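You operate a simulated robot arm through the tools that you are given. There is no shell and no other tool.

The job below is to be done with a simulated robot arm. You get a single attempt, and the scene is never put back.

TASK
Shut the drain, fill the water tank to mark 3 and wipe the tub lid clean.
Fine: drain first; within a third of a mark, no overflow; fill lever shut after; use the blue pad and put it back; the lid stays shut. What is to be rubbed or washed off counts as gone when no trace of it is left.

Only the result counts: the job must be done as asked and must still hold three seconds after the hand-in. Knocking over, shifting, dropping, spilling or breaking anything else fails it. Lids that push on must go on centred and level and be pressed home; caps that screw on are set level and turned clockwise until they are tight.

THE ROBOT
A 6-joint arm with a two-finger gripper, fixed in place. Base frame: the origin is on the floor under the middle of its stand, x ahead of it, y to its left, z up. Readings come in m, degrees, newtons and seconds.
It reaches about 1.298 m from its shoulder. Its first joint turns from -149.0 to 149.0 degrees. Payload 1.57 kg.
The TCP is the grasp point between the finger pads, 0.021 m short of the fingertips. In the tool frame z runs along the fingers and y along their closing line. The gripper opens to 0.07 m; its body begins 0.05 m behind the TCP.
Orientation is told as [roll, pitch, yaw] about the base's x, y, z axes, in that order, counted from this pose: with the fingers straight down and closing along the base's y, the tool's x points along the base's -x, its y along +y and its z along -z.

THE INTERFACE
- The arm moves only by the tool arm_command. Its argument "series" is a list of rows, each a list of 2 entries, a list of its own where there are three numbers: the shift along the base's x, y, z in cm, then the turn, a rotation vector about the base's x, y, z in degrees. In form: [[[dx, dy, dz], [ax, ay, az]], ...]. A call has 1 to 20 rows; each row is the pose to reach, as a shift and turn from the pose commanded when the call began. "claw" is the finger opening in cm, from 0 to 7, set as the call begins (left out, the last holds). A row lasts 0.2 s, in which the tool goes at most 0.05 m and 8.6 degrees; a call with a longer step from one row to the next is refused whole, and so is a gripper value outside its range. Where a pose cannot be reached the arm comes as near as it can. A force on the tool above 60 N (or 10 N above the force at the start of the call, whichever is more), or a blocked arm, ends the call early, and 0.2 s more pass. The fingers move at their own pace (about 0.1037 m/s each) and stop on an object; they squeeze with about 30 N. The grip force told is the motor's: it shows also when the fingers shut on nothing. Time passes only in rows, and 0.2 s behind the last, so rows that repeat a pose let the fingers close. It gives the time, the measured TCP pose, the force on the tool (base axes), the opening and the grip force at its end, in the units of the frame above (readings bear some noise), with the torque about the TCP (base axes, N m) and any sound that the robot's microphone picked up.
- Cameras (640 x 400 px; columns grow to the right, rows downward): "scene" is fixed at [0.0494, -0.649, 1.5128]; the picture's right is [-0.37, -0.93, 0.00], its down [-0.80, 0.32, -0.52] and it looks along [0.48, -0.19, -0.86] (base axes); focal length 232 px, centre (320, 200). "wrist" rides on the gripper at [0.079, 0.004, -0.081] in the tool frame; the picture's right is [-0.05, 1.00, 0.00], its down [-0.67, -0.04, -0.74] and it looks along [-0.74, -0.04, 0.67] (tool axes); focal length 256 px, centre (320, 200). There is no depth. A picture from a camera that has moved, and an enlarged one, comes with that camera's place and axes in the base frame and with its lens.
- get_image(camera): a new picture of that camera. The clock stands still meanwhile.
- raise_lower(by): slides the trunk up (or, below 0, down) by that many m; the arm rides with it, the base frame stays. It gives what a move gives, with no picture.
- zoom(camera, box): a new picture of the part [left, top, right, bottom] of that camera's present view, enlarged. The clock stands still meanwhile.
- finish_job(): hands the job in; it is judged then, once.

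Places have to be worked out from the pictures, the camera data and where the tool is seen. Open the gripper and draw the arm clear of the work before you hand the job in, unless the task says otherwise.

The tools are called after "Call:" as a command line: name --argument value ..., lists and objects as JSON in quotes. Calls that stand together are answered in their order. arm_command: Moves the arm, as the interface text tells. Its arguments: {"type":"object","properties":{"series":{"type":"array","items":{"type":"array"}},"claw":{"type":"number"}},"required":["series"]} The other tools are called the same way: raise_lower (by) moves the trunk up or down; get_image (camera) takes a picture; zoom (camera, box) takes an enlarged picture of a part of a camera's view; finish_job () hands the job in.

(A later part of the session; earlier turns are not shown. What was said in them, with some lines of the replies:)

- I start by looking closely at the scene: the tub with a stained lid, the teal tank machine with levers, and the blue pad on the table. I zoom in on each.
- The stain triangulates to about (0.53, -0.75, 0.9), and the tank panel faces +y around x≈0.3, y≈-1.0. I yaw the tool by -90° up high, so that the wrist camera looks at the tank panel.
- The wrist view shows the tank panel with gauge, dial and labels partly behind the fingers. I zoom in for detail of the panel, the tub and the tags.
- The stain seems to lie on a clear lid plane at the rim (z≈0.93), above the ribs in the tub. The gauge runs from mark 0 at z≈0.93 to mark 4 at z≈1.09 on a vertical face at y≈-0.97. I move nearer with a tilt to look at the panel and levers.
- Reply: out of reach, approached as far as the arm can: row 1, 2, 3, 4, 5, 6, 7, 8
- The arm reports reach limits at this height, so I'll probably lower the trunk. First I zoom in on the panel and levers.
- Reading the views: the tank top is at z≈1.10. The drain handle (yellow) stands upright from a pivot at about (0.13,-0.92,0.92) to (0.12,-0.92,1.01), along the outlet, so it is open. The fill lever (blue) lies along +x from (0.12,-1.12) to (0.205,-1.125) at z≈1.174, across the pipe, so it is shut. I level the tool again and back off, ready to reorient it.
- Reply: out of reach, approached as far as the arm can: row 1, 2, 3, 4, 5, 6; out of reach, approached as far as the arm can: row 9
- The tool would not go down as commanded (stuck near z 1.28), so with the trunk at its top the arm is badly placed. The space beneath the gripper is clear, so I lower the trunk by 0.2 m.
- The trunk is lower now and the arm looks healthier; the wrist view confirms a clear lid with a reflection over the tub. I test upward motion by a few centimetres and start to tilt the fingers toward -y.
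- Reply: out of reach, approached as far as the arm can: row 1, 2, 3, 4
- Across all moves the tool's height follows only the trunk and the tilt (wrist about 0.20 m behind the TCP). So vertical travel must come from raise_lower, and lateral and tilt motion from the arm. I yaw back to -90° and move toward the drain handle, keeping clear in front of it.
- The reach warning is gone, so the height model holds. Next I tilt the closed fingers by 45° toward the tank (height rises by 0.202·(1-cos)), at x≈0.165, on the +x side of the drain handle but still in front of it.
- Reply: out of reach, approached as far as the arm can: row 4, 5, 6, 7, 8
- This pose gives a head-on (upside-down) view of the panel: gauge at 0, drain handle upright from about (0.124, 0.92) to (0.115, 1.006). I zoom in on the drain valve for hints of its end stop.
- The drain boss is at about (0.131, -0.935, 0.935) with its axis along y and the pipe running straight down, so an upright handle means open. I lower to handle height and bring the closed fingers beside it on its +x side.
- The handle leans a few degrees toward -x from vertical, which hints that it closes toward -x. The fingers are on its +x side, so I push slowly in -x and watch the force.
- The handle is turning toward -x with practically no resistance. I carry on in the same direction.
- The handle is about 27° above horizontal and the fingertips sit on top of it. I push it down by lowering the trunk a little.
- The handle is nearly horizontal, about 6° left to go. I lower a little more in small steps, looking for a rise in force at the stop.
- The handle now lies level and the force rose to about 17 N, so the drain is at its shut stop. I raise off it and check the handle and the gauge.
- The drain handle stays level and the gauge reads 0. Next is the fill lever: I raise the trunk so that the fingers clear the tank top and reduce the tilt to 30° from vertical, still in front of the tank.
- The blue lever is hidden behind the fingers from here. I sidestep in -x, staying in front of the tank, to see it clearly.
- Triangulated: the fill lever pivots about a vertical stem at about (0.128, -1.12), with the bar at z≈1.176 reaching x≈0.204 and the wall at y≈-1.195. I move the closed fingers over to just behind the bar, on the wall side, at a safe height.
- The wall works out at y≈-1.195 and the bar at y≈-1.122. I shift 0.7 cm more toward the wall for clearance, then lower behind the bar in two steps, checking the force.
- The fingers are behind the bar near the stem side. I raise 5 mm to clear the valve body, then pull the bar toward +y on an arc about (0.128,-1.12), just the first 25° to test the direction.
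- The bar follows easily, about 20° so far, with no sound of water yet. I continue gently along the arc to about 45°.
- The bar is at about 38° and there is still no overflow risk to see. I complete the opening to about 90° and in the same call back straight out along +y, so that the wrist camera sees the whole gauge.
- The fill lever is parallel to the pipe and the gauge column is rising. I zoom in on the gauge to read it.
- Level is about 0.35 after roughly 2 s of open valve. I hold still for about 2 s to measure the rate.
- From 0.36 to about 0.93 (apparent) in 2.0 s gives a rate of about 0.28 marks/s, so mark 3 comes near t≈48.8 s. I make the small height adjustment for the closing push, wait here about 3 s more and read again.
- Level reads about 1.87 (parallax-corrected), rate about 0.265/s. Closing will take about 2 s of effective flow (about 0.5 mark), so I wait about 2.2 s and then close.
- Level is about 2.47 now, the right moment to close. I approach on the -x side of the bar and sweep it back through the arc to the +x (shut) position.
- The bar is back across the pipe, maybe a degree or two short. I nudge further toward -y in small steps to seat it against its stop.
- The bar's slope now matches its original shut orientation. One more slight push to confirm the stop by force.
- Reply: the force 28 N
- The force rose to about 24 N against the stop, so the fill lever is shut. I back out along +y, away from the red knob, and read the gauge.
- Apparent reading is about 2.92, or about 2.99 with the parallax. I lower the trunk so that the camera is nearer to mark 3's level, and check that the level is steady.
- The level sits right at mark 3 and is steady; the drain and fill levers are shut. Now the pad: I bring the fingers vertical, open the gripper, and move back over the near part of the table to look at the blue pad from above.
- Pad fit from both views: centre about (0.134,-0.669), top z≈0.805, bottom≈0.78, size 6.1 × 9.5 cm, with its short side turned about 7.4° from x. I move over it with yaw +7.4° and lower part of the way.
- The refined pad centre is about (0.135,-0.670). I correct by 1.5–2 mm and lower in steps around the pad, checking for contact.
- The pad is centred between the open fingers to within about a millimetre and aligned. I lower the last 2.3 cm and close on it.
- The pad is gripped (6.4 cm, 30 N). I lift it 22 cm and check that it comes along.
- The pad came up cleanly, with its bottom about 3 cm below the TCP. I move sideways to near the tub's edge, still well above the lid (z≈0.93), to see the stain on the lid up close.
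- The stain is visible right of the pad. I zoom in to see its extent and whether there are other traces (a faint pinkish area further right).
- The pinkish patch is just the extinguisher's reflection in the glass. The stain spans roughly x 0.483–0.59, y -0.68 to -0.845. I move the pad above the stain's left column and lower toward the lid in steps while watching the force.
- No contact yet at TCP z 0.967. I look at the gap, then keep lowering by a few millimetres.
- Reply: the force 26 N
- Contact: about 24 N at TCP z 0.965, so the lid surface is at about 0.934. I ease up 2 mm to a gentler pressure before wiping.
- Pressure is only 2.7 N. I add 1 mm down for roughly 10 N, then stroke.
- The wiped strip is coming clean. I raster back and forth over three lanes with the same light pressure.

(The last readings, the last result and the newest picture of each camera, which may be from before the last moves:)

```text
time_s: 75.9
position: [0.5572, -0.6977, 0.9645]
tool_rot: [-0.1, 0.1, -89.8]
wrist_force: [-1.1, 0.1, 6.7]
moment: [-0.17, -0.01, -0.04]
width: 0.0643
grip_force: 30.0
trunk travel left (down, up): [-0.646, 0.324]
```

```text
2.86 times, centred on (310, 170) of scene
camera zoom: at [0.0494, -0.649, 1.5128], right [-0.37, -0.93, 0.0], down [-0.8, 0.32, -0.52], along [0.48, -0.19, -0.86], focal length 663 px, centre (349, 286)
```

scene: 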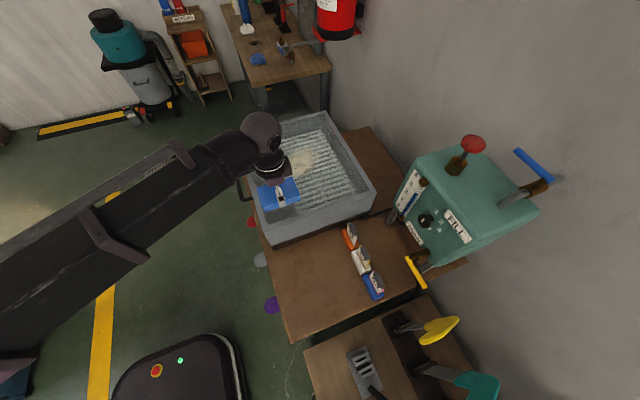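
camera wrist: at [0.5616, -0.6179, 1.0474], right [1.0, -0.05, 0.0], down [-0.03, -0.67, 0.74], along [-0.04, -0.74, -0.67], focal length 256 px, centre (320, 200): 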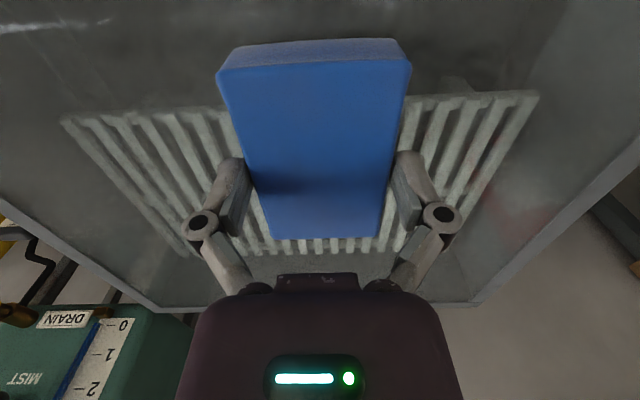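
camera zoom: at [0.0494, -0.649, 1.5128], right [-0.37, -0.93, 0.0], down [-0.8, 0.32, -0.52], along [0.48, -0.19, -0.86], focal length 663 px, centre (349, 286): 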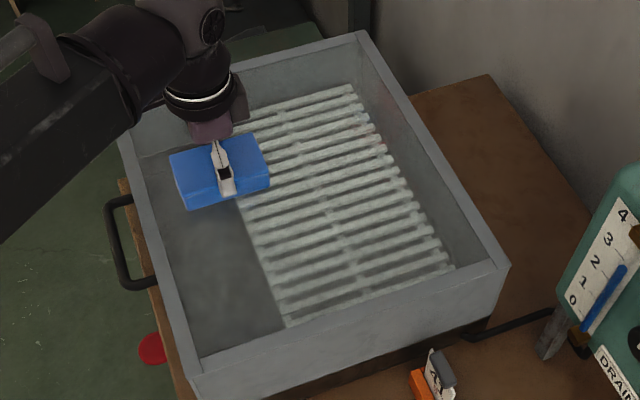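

The stain looks gone from here; for safety I do a second pass, including a lane further out in x and deeper in y.

Call:
arm_command --series '[[[1.5, 0, 0], [0, 0, 0]], [[3, 0, 0], [0, 0, 0]], [[3, -2.5, 0], [0, 0, 0]], [[3, -5, 0], [0, 0, 0]], [[3, -7.5, 0], [0, 0, 0]], [[3, -10, 0], [0, 0, 0]], [[3, -12.5, 0], [0, 0, 0]], [[3, -14, 0], [0, 0, 0]], [[1, -14, 0], [0, 0, 0]], [[-1, -14, 0], [0, 0, 0]], [[-1, -11.5, 0], [0, 0, 0]], [[-1, -9, 0], [0, 0, 0]], [[-1, -6.5, 0], [0, 0, 0]], [[-1, -4, 0], [0, 0, 0]], [[-1, -1.5, 0], [0, 0, 0]], [[-1, 0, 0], [0, 0, 0]], [[-3, 0, 0], [0, 0, 0]], [[-5, 0, 0], [0, 0, 0]]]'

Call:
arm_command --series '[[[0, -2.5, 0], [0, 0, 0]], [[0, -5, 0], [0, 0, 0]], [[0, -7.5, 0], [0, 0, 0]], [[0, -10, 0], [0, 0, 0]], [[0, -12.5, 0], [0, 0, 0]], [[0, -14, 0], [0, 0, 0]], [[-1.2, -14, 0], [0, 0, 0]], [[-2.4, -14, 0], [0, 0, 0]], [[-2.4, -11.5, 0], [0, 0, 0]], [[-2.4, -9, 0], [0, 0, 0]], [[-2.4, -6.5, 0], [0, 0, 0]], [[-2.4, -4, 0], [0, 0, 0]], [[-2.4, -1.5, 0], [0, 0, 0]], [[-2.4, 0, 0], [0, 0, 0]]]'

Call:
raise_lower --by 0.07

Call:
get_image --camera "wrist"

Call:
zoom --camera "scene" --box '[230, 100, 390, 240]'

```text
time_s: 79.7
position: [0.5073, -0.6968, 0.965]
tool_rot: [-0.1, 0.1, -89.8]
wrist_force: [0.3, 1.1, 6.5]
moment: [-0.03, -0.05, 0.0]
width: 0.0638
grip_force: 29.6
trunk travel left (down, up): [-0.646, 0.324]
```

```text
time_s: 82.7
position: [0.4833, -0.6988, 0.9647]
tool_rot: [0.0, 0.1, -89.9]
wrist_force: [-0.6, -0.3, 5.1]
moment: [-0.12, -0.01, 0.03]
width: 0.0639
grip_force: 30.4
trunk travel left (down, up): [-0.646, 0.324]
```

```text
time_s: 83.8
position: [0.4826, -0.699, 1.0345]
tool_rot: [0.0, 0.1, -89.9]
wrist_force: [-0.1, 0.4, -0.2]
moment: [-0.01, -0.03, 0.02]
width: 0.0641
grip_force: 30.0
trunk travel left (down, up): [-0.716, 0.254]
```

```text
taken
camera wrist: at [0.488, -0.6188, 1.1168], right [1.0, -0.05, 0.0], down [-0.03, -0.67, 0.74], along [-0.04, -0.74, -0.67], focal length 256 px, centre (320, 200)
```

wrist: 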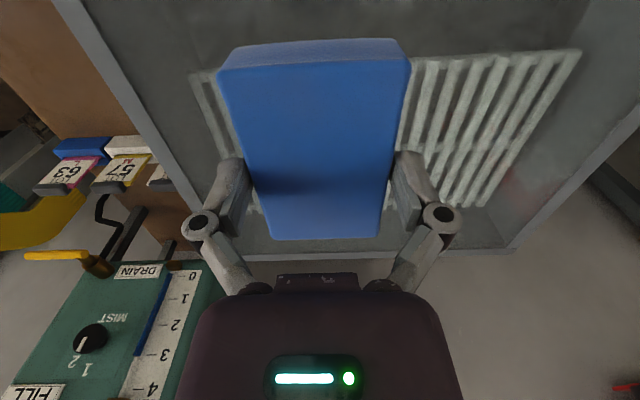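

```text
2.86 times, centred on (310, 170) of scene
camera zoom: at [0.0494, -0.649, 1.5128], right [-0.37, -0.93, 0.0], down [-0.8, 0.32, -0.52], along [0.48, -0.19, -0.86], focal length 663 px, centre (349, 286)
```

zoom: 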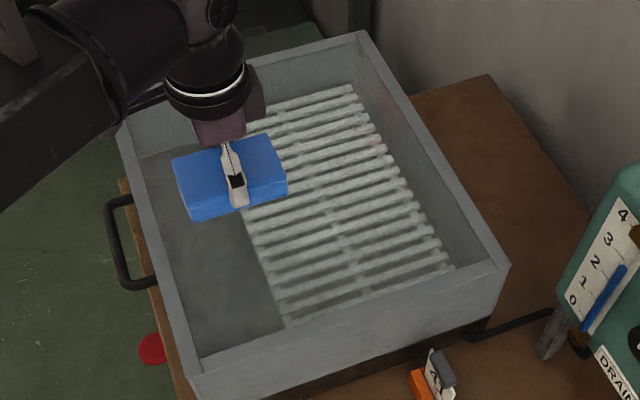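

No trace visible around the pad. I carry the pad back above its original spot, exactly reversing my commanded shifts (-35.1, +3.0 cm, yaw +8°), and inspect the whole lid from the scene camera.

Call:
arm_command --series '[[[-4.4, 0.4, 0], [0, 0, 1]], [[-8.8, 0.8, 0], [0, 0, 2]], [[-13.2, 1.2, 0], [0, 0, 3]], [[-17.6, 1.6, 0], [0, 0, 4]], [[-22, 2, 0], [0, 0, 5]], [[-26.4, 2.4, 0], [0, 0, 6]], [[-30.8, 2.8, 0], [0, 0, 7]], [[-35.1, 3.0, 0], [0, 0, 8]], [[-35.1, 3.0, 0], [0, 0, 8]], [[-35.1, 3.0, 0], [0, 0, 8]]]'

Call:
get_image --camera "scene"

Call:
zoom --camera "scene" --box '[230, 100, 390, 240]'

Call:
zoom --camera "scene" --box '[250, 125, 350, 205]'

Call:
get_image --camera "wrist"

```text
time_s: 86.0
position: [0.1339, -0.6698, 1.0341]
tool_rot: [-0.1, 0.1, -81.9]
wrist_force: [-0.3, 0.4, 0.3]
moment: [-0.03, 0.01, -0.01]
width: 0.064
grip_force: 29.6
trunk travel left (down, up): [-0.716, 0.254]
```

```text
taken
```

scene: 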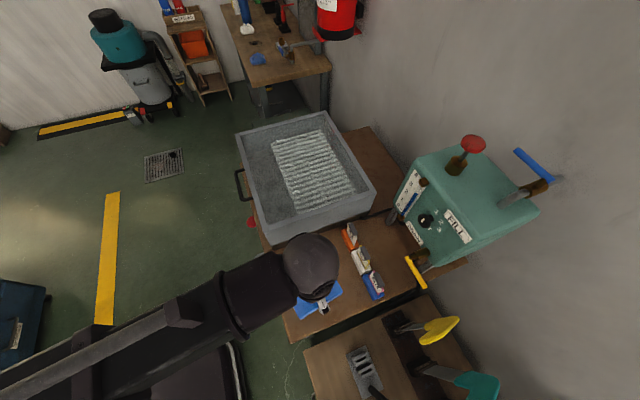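

```text
2.86 times, centred on (310, 170) of scene
camera zoom: at [0.0494, -0.649, 1.5128], right [-0.37, -0.93, 0.0], down [-0.8, 0.32, -0.52], along [0.48, -0.19, -0.86], focal length 663 px, centre (349, 286)
```

zoom: 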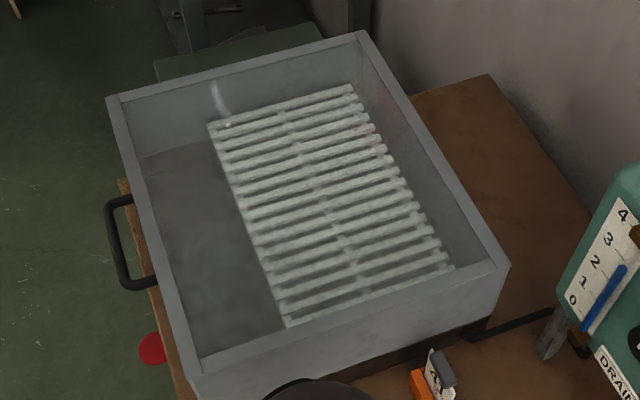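

```text
5.00 times, centred on (300, 165) of scene
camera zoom: at [0.0494, -0.649, 1.5128], right [-0.37, -0.93, 0.0], down [-0.8, 0.32, -0.52], along [0.48, -0.19, -0.86], focal length 1160 px, centre (420, 375)
```

zoom: 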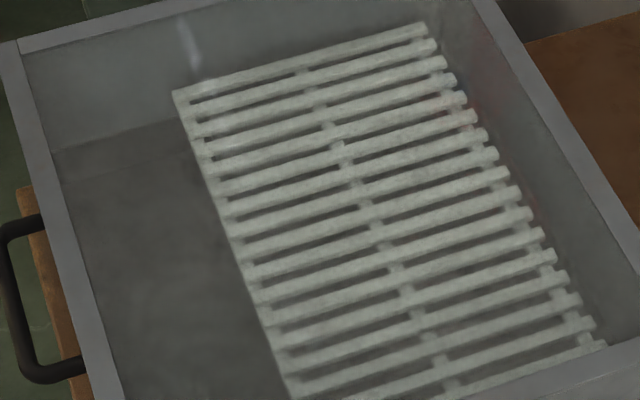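

```text
taken
camera wrist: at [0.1257, -0.5899, 1.1168], right [1.0, 0.09, 0.0], down [0.06, -0.67, 0.74], along [0.07, -0.74, -0.67], focal length 256 px, centre (320, 200)
```

wrist: 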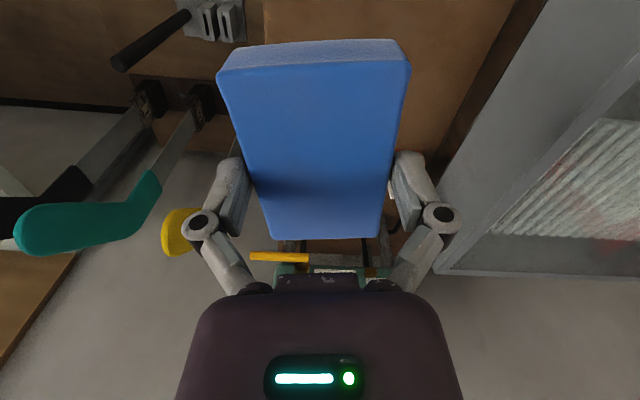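

The lid looks clean from the scene camera. While I still hold the pad I take one closer look at the wiped area with the wrist camera, from the spot used before.

Call:
arm_command --series '[[[4.5, 0, 0], [0, 0, 0]], [[9, 0, 0], [0, 0, 0]], [[13.5, 0, 0], [0, 0, 0]], [[18, 0, 0], [0, 0, -2]], [[22, 0, 0], [0, 0, -5]], [[25, 0, 0], [0, 0, -8]], [[25, 0, 0], [0, 0, -8]]]'

Call:
zoom --camera "wrist" --box '[400, 20, 640, 250]'

Call:
get_image --camera "wrist"

```text
time_s: 87.5
position: [0.3849, -0.6671, 1.0353]
tool_rot: [0.0, 0.2, -90.0]
wrist_force: [-0.3, -0.8, -0.2]
moment: [0.02, 0.03, 0.0]
width: 0.0639
grip_force: 29.8
trunk travel left (down, up): [-0.716, 0.254]
```

```text
1.74 times, centred on (520, 135) of wrist
camera zoom: at [0.3888, -0.5878, 1.1169], right [1.0, -0.05, 0.0], down [-0.04, -0.67, 0.74], along [-0.04, -0.74, -0.67], focal length 445 px, centre (-28, 313)
```

zoom: 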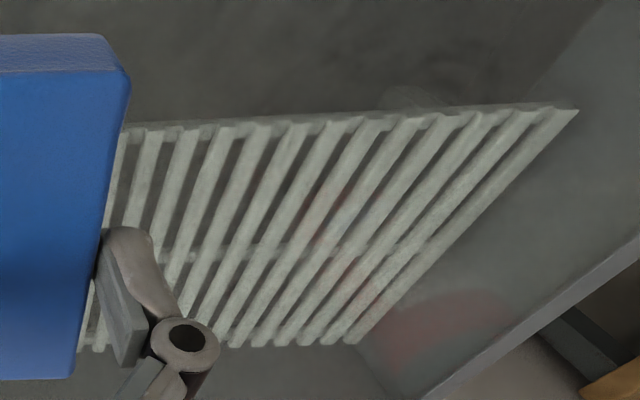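

```text
taken
camera wrist: at [0.3888, -0.5878, 1.1169], right [1.0, -0.05, 0.0], down [-0.04, -0.67, 0.74], along [-0.04, -0.74, -0.67], focal length 256 px, centre (320, 200)
```

wrist: 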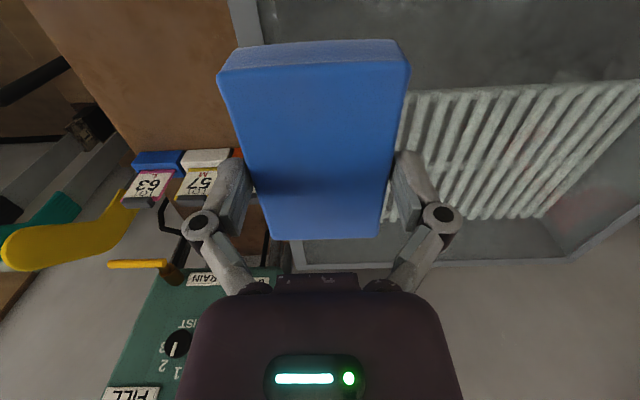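

No trace of the stain remains; the reddish patches move with the viewpoint, so they are reflections. I return above the pad's original place.

Call:
arm_command --series '[[[-4.5, 0, 0], [0, 0, 1]], [[-9, 0, 0], [0, 0, 3]], [[-13.5, 0, 0], [0, 0, 5]], [[-18, 0, 0], [0, 0, 7]], [[-22, 0, 0], [0, 0, 8]], [[-25, 0, 0], [0, 0, 8]], [[-25, 0, 0], [0, 0, 8]], [[-25, 0, 0], [0, 0, 8]]]'

Call:
raise_lower --by -0.2

Call:
raise_lower --by -0.02

Call:
get_image --camera "wrist"

```text
time_s: 89.3
position: [0.1337, -0.6679, 1.0341]
tool_rot: [0.1, 0.1, -81.9]
wrist_force: [-0.6, -0.6, -0.3]
moment: [0.01, 0.0, -0.02]
width: 0.064
grip_force: 30.2
trunk travel left (down, up): [-0.716, 0.254]
```

```text
time_s: 91.5
position: [0.1328, -0.6685, 0.8351]
tool_rot: [0.0, 0.1, -81.9]
wrist_force: [0.0, -0.7, -0.8]
moment: [-0.01, 0.0, 0.05]
width: 0.0641
grip_force: 29.7
trunk travel left (down, up): [-0.516, 0.454]
```

```text
time_s: 92.2
position: [0.1327, -0.6662, 0.815]
tool_rot: [0.0, 0.1, -81.9]
wrist_force: [0.0, 0.0, 0.4]
moment: [0.01, 0.0, -0.01]
width: 0.0644
grip_force: 30.7
trunk travel left (down, up): [-0.496, 0.474]
```

```text
taken
camera wrist: at [0.126, -0.588, 0.8968], right [1.0, 0.09, 0.0], down [0.06, -0.67, 0.74], along [0.07, -0.74, -0.67], focal length 256 px, centre (320, 200)
```

wrist: 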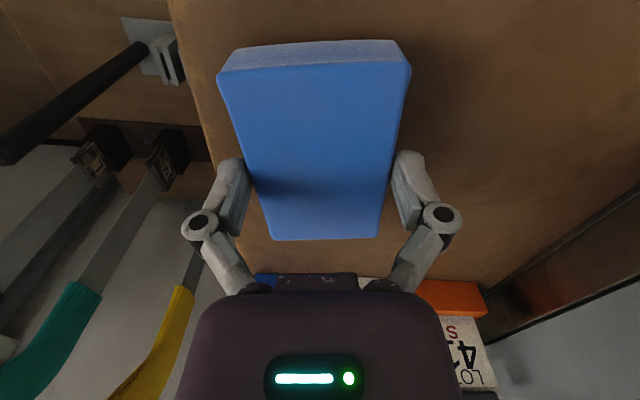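

There is a drift of about 2 mm relative to the pick-up pose. I correct it and lower the last 3–4 mm to touch down.

Call:
arm_command --series '[[[0.18, -0.2, 0], [0, 0, 0]], [[0.18, -0.2, 0], [0, 0, 0]]]'

Call:
raise_lower --by -0.003

Call:
raise_lower --by -0.001

```text
time_s: 92.8
position: [0.1356, -0.6699, 0.8148]
tool_rot: [0.1, 0.1, -81.9]
wrist_force: [0.0, -0.1, -0.3]
moment: [0.02, 0.01, -0.02]
width: 0.064
grip_force: 30.3
trunk travel left (down, up): [-0.496, 0.474]
```

```text
time_s: 93.3
position: [0.135, -0.6695, 0.8106]
tool_rot: [0.0, 0.2, -81.9]
wrist_force: [0.4, -0.1, -0.3]
moment: [-0.02, -0.01, 0.0]
width: 0.064
grip_force: 29.7
trunk travel left (down, up): [-0.493, 0.477]
```

```text
time_s: 93.8
position: [0.1354, -0.6687, 0.8114]
tool_rot: [0.0, 0.0, -81.9]
wrist_force: [0.1, -0.2, 0.1]
moment: [-0.01, 0.0, 0.0]
width: 0.0642
grip_force: 30.3
trunk travel left (down, up): [-0.492, 0.478]
```

No contact force yet at the original height; I go down a millimetre at a time until the pad touches.

Call:
raise_lower --by -0.001

Call:
raise_lower --by -0.001

```text
time_s: 94.3
position: [0.1347, -0.6688, 0.8097]
tool_rot: [0.0, 0.1, -81.9]
wrist_force: [0.8, -1.3, 8.1]
moment: [-0.01, 0.01, 0.03]
width: 0.0639
grip_force: 29.9
trunk travel left (down, up): [-0.491, 0.479]
```

```text
time_s: 94.8
position: [0.135, -0.6692, 0.8092]
tool_rot: [0.0, -0.1, -82.0]
wrist_force: [2.1, -5.3, 24.0]
moment: [-0.05, -0.02, -0.01]
width: 0.0642
grip_force: 30.7
trunk travel left (down, up): [-0.49, 0.48]
```

The pad is on the table (24 N, a bit firm). I ease up 1 mm, then open the gripper.

Call:
raise_lower --by 0.001

Call:
arm_command --series '[[[0, 0, 0], [0, 0, 0]], [[0, 0, 0], [0, 0, 0]], [[0, 0, 0], [0, 0, 0]]]' --claw 7

Call:
raise_lower --by 0.02

Call:
get_image --camera "wrist"

```text
time_s: 95.3
position: [0.1335, -0.6678, 0.8105]
tool_rot: [0.0, 0.1, -81.9]
wrist_force: [0.7, -2.3, 10.0]
moment: [-0.26, -0.08, 0.02]
width: 0.0639
grip_force: 30.3
trunk travel left (down, up): [-0.491, 0.479]
```

```text
time_s: 96.2
position: [0.1335, -0.6695, 0.8102]
tool_rot: [0.0, 0.2, -81.9]
wrist_force: [-0.4, -0.3, 0.1]
moment: [-0.02, 0.02, 0.02]
width: 0.0699
grip_force: 0.0
trunk travel left (down, up): [-0.491, 0.479]
```

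```text
time_s: 96.8
position: [0.134, -0.6709, 0.8306]
tool_rot: [0.0, 0.1, -81.9]
wrist_force: [-0.4, 0.0, -0.3]
moment: [0.04, -0.01, 0.06]
width: 0.0705
grip_force: 0.0
trunk travel left (down, up): [-0.511, 0.459]
```

```text
taken
camera wrist: at [0.1278, -0.5902, 0.9119], right [1.0, 0.09, 0.0], down [0.06, -0.67, 0.74], along [0.07, -0.74, -0.67], focal length 256 px, centre (320, 200)
```

wrist: 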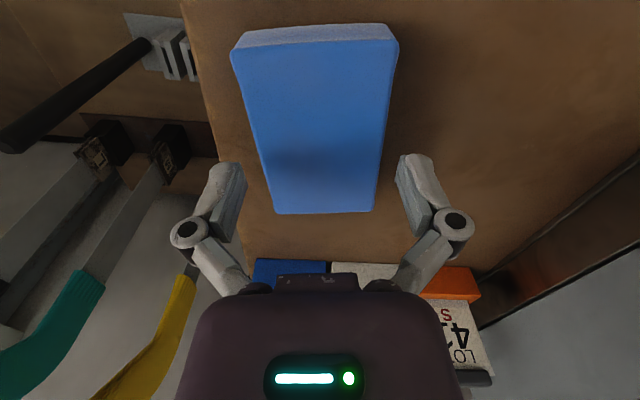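

The pad stays on the table in its place. I raise the arm well clear and back away, then do a final check of everything.

Call:
raise_lower --by 0.27

Call:
arm_command --series '[[[0, 4, 0], [0, 0, -2]], [[0, 8, 0], [0, 0, -5]], [[0, 12, 0], [0, 0, -8]], [[0, 16, 0], [0, 0, -8]], [[0, 18, 0], [0, 0, -8]], [[0, 18, 0], [0, 0, -8]]]'

Call:
get_image --camera "scene"

Call:
zoom --camera "scene" --box '[380, 120, 560, 290]'

Call:
zoom --camera "scene" --box '[230, 100, 390, 240]'

Call:
zoom --camera "scene" --box '[240, 210, 440, 350]'

Call:
get_image --camera "wrist"

```text
time_s: 99.6
position: [0.1344, -0.6701, 1.0984]
tool_rot: [0.0, 0.1, -81.9]
wrist_force: [-0.3, 0.5, -0.4]
moment: [-0.01, -0.01, -0.01]
width: 0.07
grip_force: 0.0
trunk travel left (down, up): [-0.781, 0.189]
```

```text
time_s: 101.0
position: [0.134, -0.49, 1.1007]
tool_rot: [-0.1, 0.2, -89.9]
wrist_force: [0.5, -0.7, 0.1]
moment: [0.05, 0.02, -0.02]
width: 0.07
grip_force: 0.0
trunk travel left (down, up): [-0.781, 0.189]
```

```text
taken
```

scene: 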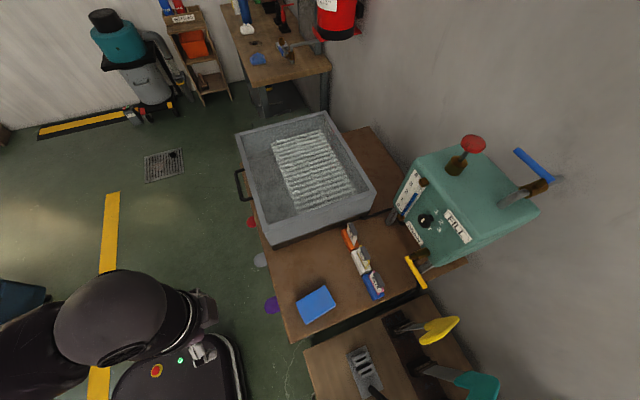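

```text
2.35 times, centred on (470, 205) of scene
camera zoom: at [0.0494, -0.649, 1.5128], right [-0.37, -0.93, 0.0], down [-0.8, 0.32, -0.52], along [0.48, -0.19, -0.86], focal length 546 px, centre (-33, 188)
```

zoom: 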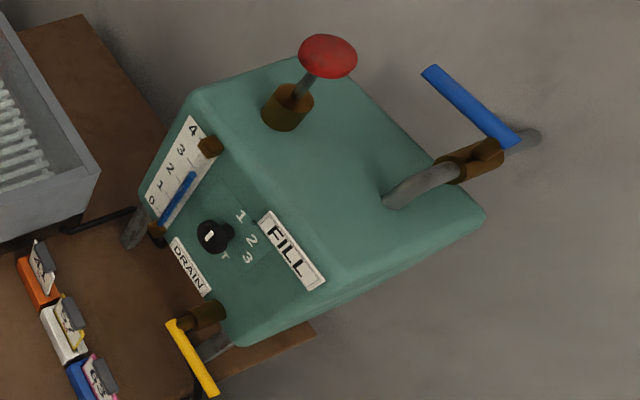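

```text
2.86 times, centred on (310, 170) of scene
camera zoom: at [0.0494, -0.649, 1.5128], right [-0.37, -0.93, 0.0], down [-0.8, 0.32, -0.52], along [0.48, -0.19, -0.86], focal length 663 px, centre (349, 286)
```

zoom: 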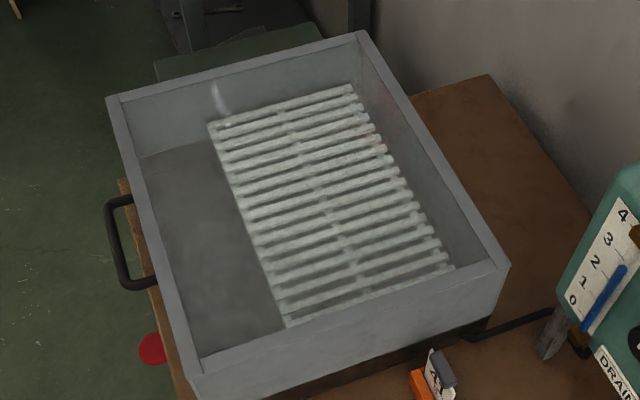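

```text
2.86 times, centred on (340, 280) of scene
camera zoom: at [0.0494, -0.649, 1.5128], right [-0.37, -0.93, 0.0], down [-0.8, 0.32, -0.52], along [0.48, -0.19, -0.86], focal length 663 px, centre (263, -29)
```

zoom: 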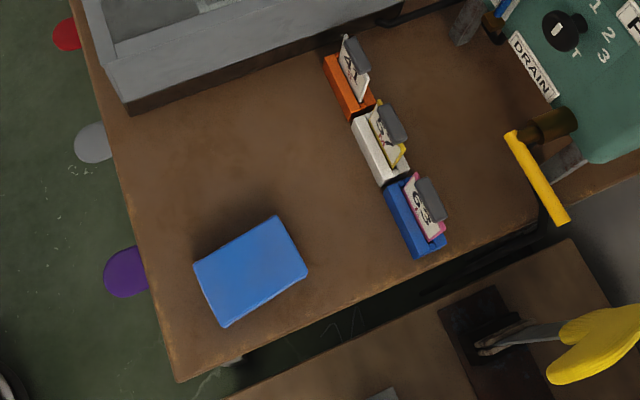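

```text
taken
camera wrist: at [0.1385, -0.4105, 1.1818], right [1.0, -0.05, 0.0], down [-0.03, -0.67, 0.74], along [-0.04, -0.74, -0.67], focal length 256 px, centre (320, 200)
```

wrist: 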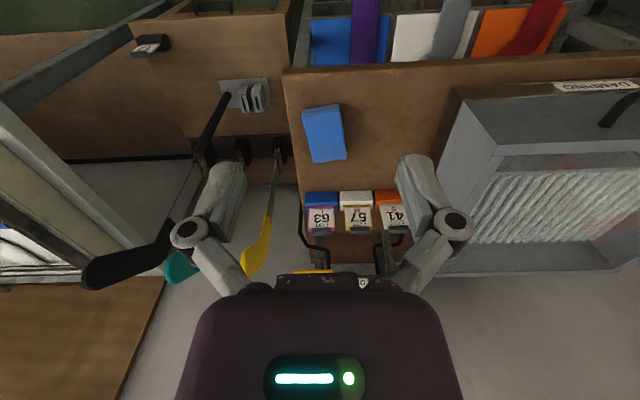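

All looks in place: pad back, level at 3, both levers shut, lid clean and shut. A label on the tub's front came into view, so I zoom in on it and on the lid from here to be sure.

Call:
zoom --camera "wrist" --box '[520, 70, 640, 140]'

Call:
zoom --camera "wrist" --box '[440, 130, 640, 290]'

```text
5.33 times, centred on (580, 105) of wrist
camera zoom: at [0.1385, -0.4105, 1.1818], right [1.0, -0.05, 0.0], down [-0.03, -0.67, 0.74], along [-0.04, -0.74, -0.67], focal length 1365 px, centre (-1067, 707)
```

zoom: 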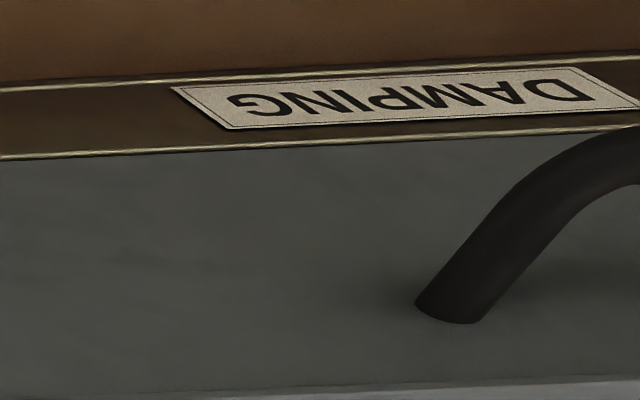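

```text
2.50 times, centred on (540, 210) of wrist
camera zoom: at [0.1385, -0.4105, 1.1818], right [1.0, -0.05, 0.0], down [-0.03, -0.67, 0.74], along [-0.04, -0.74, -0.67], focal length 640 px, centre (-230, 175)
```

zoom: 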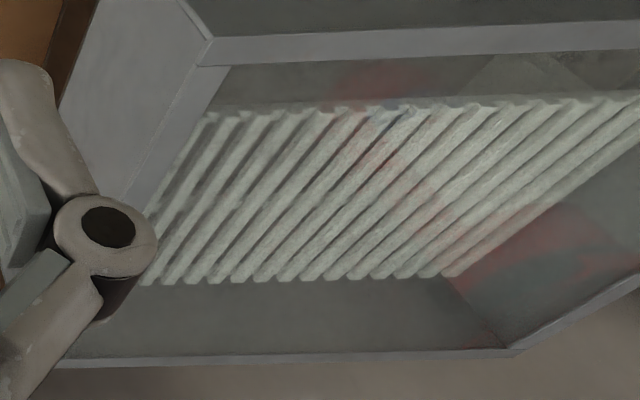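

The tub is the one I wiped ("DAMPING"), and the reddish shapes are only reflections. For certainty I take one last unobstructed close look at the lid with the empty gripper, staying high and in front of it.

Call:
arm_command --series '[[[4.8, 0, 0], [0, 0, 0]], [[9.6, 0, 0], [0, 0, 0]], [[14.4, 0, 0], [0, 0, 0]], [[19.2, 0, 0], [0, 0, 0]], [[24, -0.5, 0], [0, 0, 0]], [[28.8, -1, 0], [0, 0, 0]], [[33.6, -1.5, 0], [0, 0, 0]], [[38, -2, 0], [0, 0, 0]], [[38, -2, 0], [0, 0, 0]]]'

Call:
get_image --camera "wrist"

Call:
zoom --camera "wrist" --box '[200, 20, 440, 170]'

```text
time_s: 103.0
position: [0.5137, -0.5096, 1.1002]
tool_rot: [0.1, 0.0, -89.8]
wrist_force: [0.9, 0.2, -0.2]
moment: [0.05, -0.02, 0.04]
width: 0.0698
grip_force: 0.0
trunk travel left (down, up): [-0.781, 0.189]
```

```text
taken
camera wrist: at [0.5178, -0.4296, 1.1821], right [1.0, -0.05, 0.0], down [-0.03, -0.67, 0.74], along [-0.04, -0.74, -0.67], focal length 256 px, centre (320, 200)
```

wrist: 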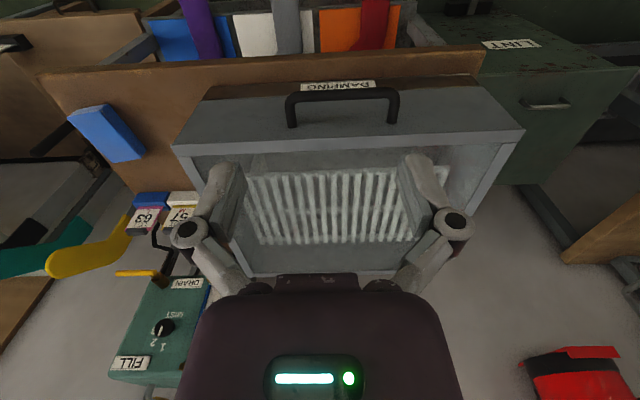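

```text
2.67 times, centred on (320, 95) of wrist
camera zoom: at [0.5178, -0.4296, 1.1821], right [1.0, -0.05, 0.0], down [-0.03, -0.67, 0.74], along [-0.04, -0.74, -0.67], focal length 683 px, centre (320, 480)
```

zoom: 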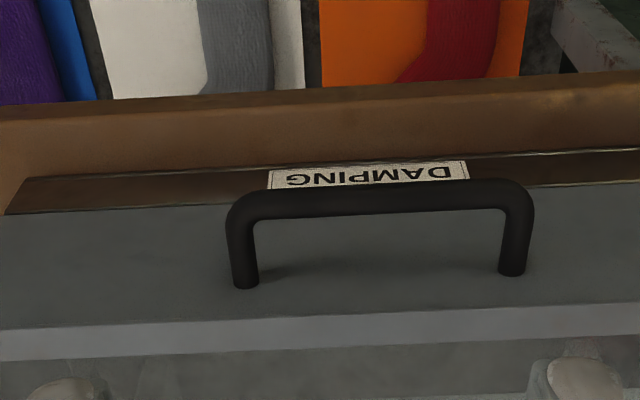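

The handle and lid frame sit flush, so the lid is shut. One zoom on the wiped glass between the fingers.

Call:
zoom --camera "wrist" --box '[220, 140, 440, 275]'

```text
2.91 times, centred on (330, 208) of wrist
camera zoom: at [0.5178, -0.4296, 1.1821], right [1.0, -0.05, 0.0], down [-0.03, -0.67, 0.74], along [-0.04, -0.74, -0.67], focal length 745 px, centre (291, 178)
```

zoom: 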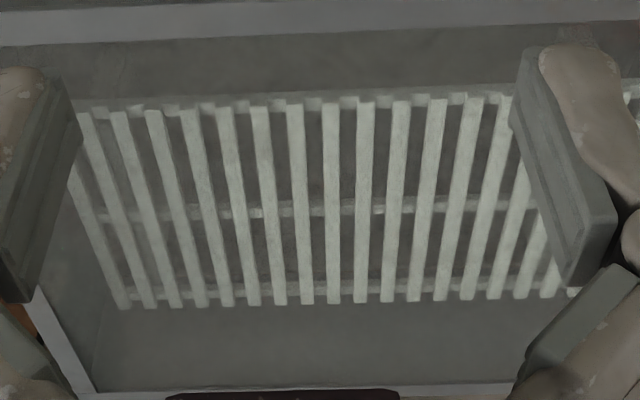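

The glass is spotless. The gripper is open; I draw the arm a bit further back from the tub and then hand in.

Call:
arm_command --series '[[[-3, 3, 0], [0, 0, 0]], [[-6, 6, 0], [0, 0, 0]], [[-9, 9, 0], [0, 0, 0]], [[-9, 9, 0], [0, 0, 0]]]' --claw 7

Call:
zoom --camera "scene" --box '[380, 120, 560, 290]'

```text
time_s: 104.0
position: [0.4211, -0.4218, 1.0988]
tool_rot: [0.0, 0.1, -89.9]
wrist_force: [1.1, -0.2, 0.7]
moment: [0.06, 0.04, -0.01]
width: 0.0699
grip_force: 0.1
trunk travel left (down, up): [-0.781, 0.189]
```

```text
2.35 times, centred on (470, 205) of scene
camera zoom: at [0.0494, -0.649, 1.5128], right [-0.37, -0.93, 0.0], down [-0.8, 0.32, -0.52], along [0.48, -0.19, -0.86], focal length 546 px, centre (-33, 188)
```

zoom: 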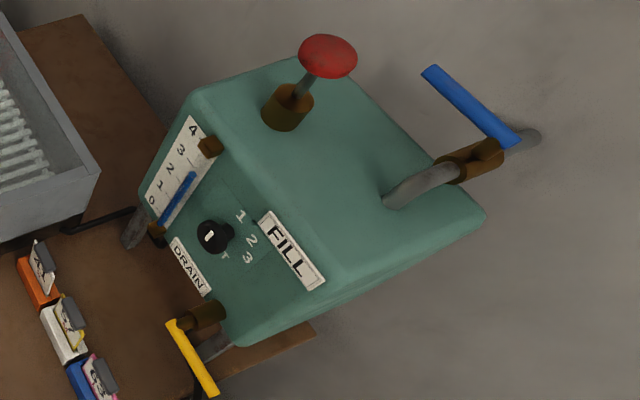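

The level is unchanged since the head-on check (mark 3), both levers are shut, the pad is back, the lid is shut and clean, and the arm is clear with the gripper open. I hand in the job.

Call:
finish_job

```text
The job is handed in.
```

The job is handed in, and every part of it looked right at my last checks. The verdict hasn't come back yet.

- **Drain:** I shut it first. The yellow lever turned to level and stopped hard, with the force rising to about 17 N.
- **Fill:** I opened the blue lever, then shut it again against its stop. Seen nearly level from in front, the gauge stood right at mark 3 and held steady. There was no overflow.
- **Lid:** I wiped it with the blue pad in two full passes. I saw no trace of the stain from the fixed camera or up close. The reddish patches in the glass move with the viewpoint, so they are reflections of the fire extinguisher. The lid stayed shut.
- **Pad:** It is back in its original spot to within a couple of millimetres.

I did not touch the red knob or the mist dial. The gripper is open, and I drew the arm clear before handing in.
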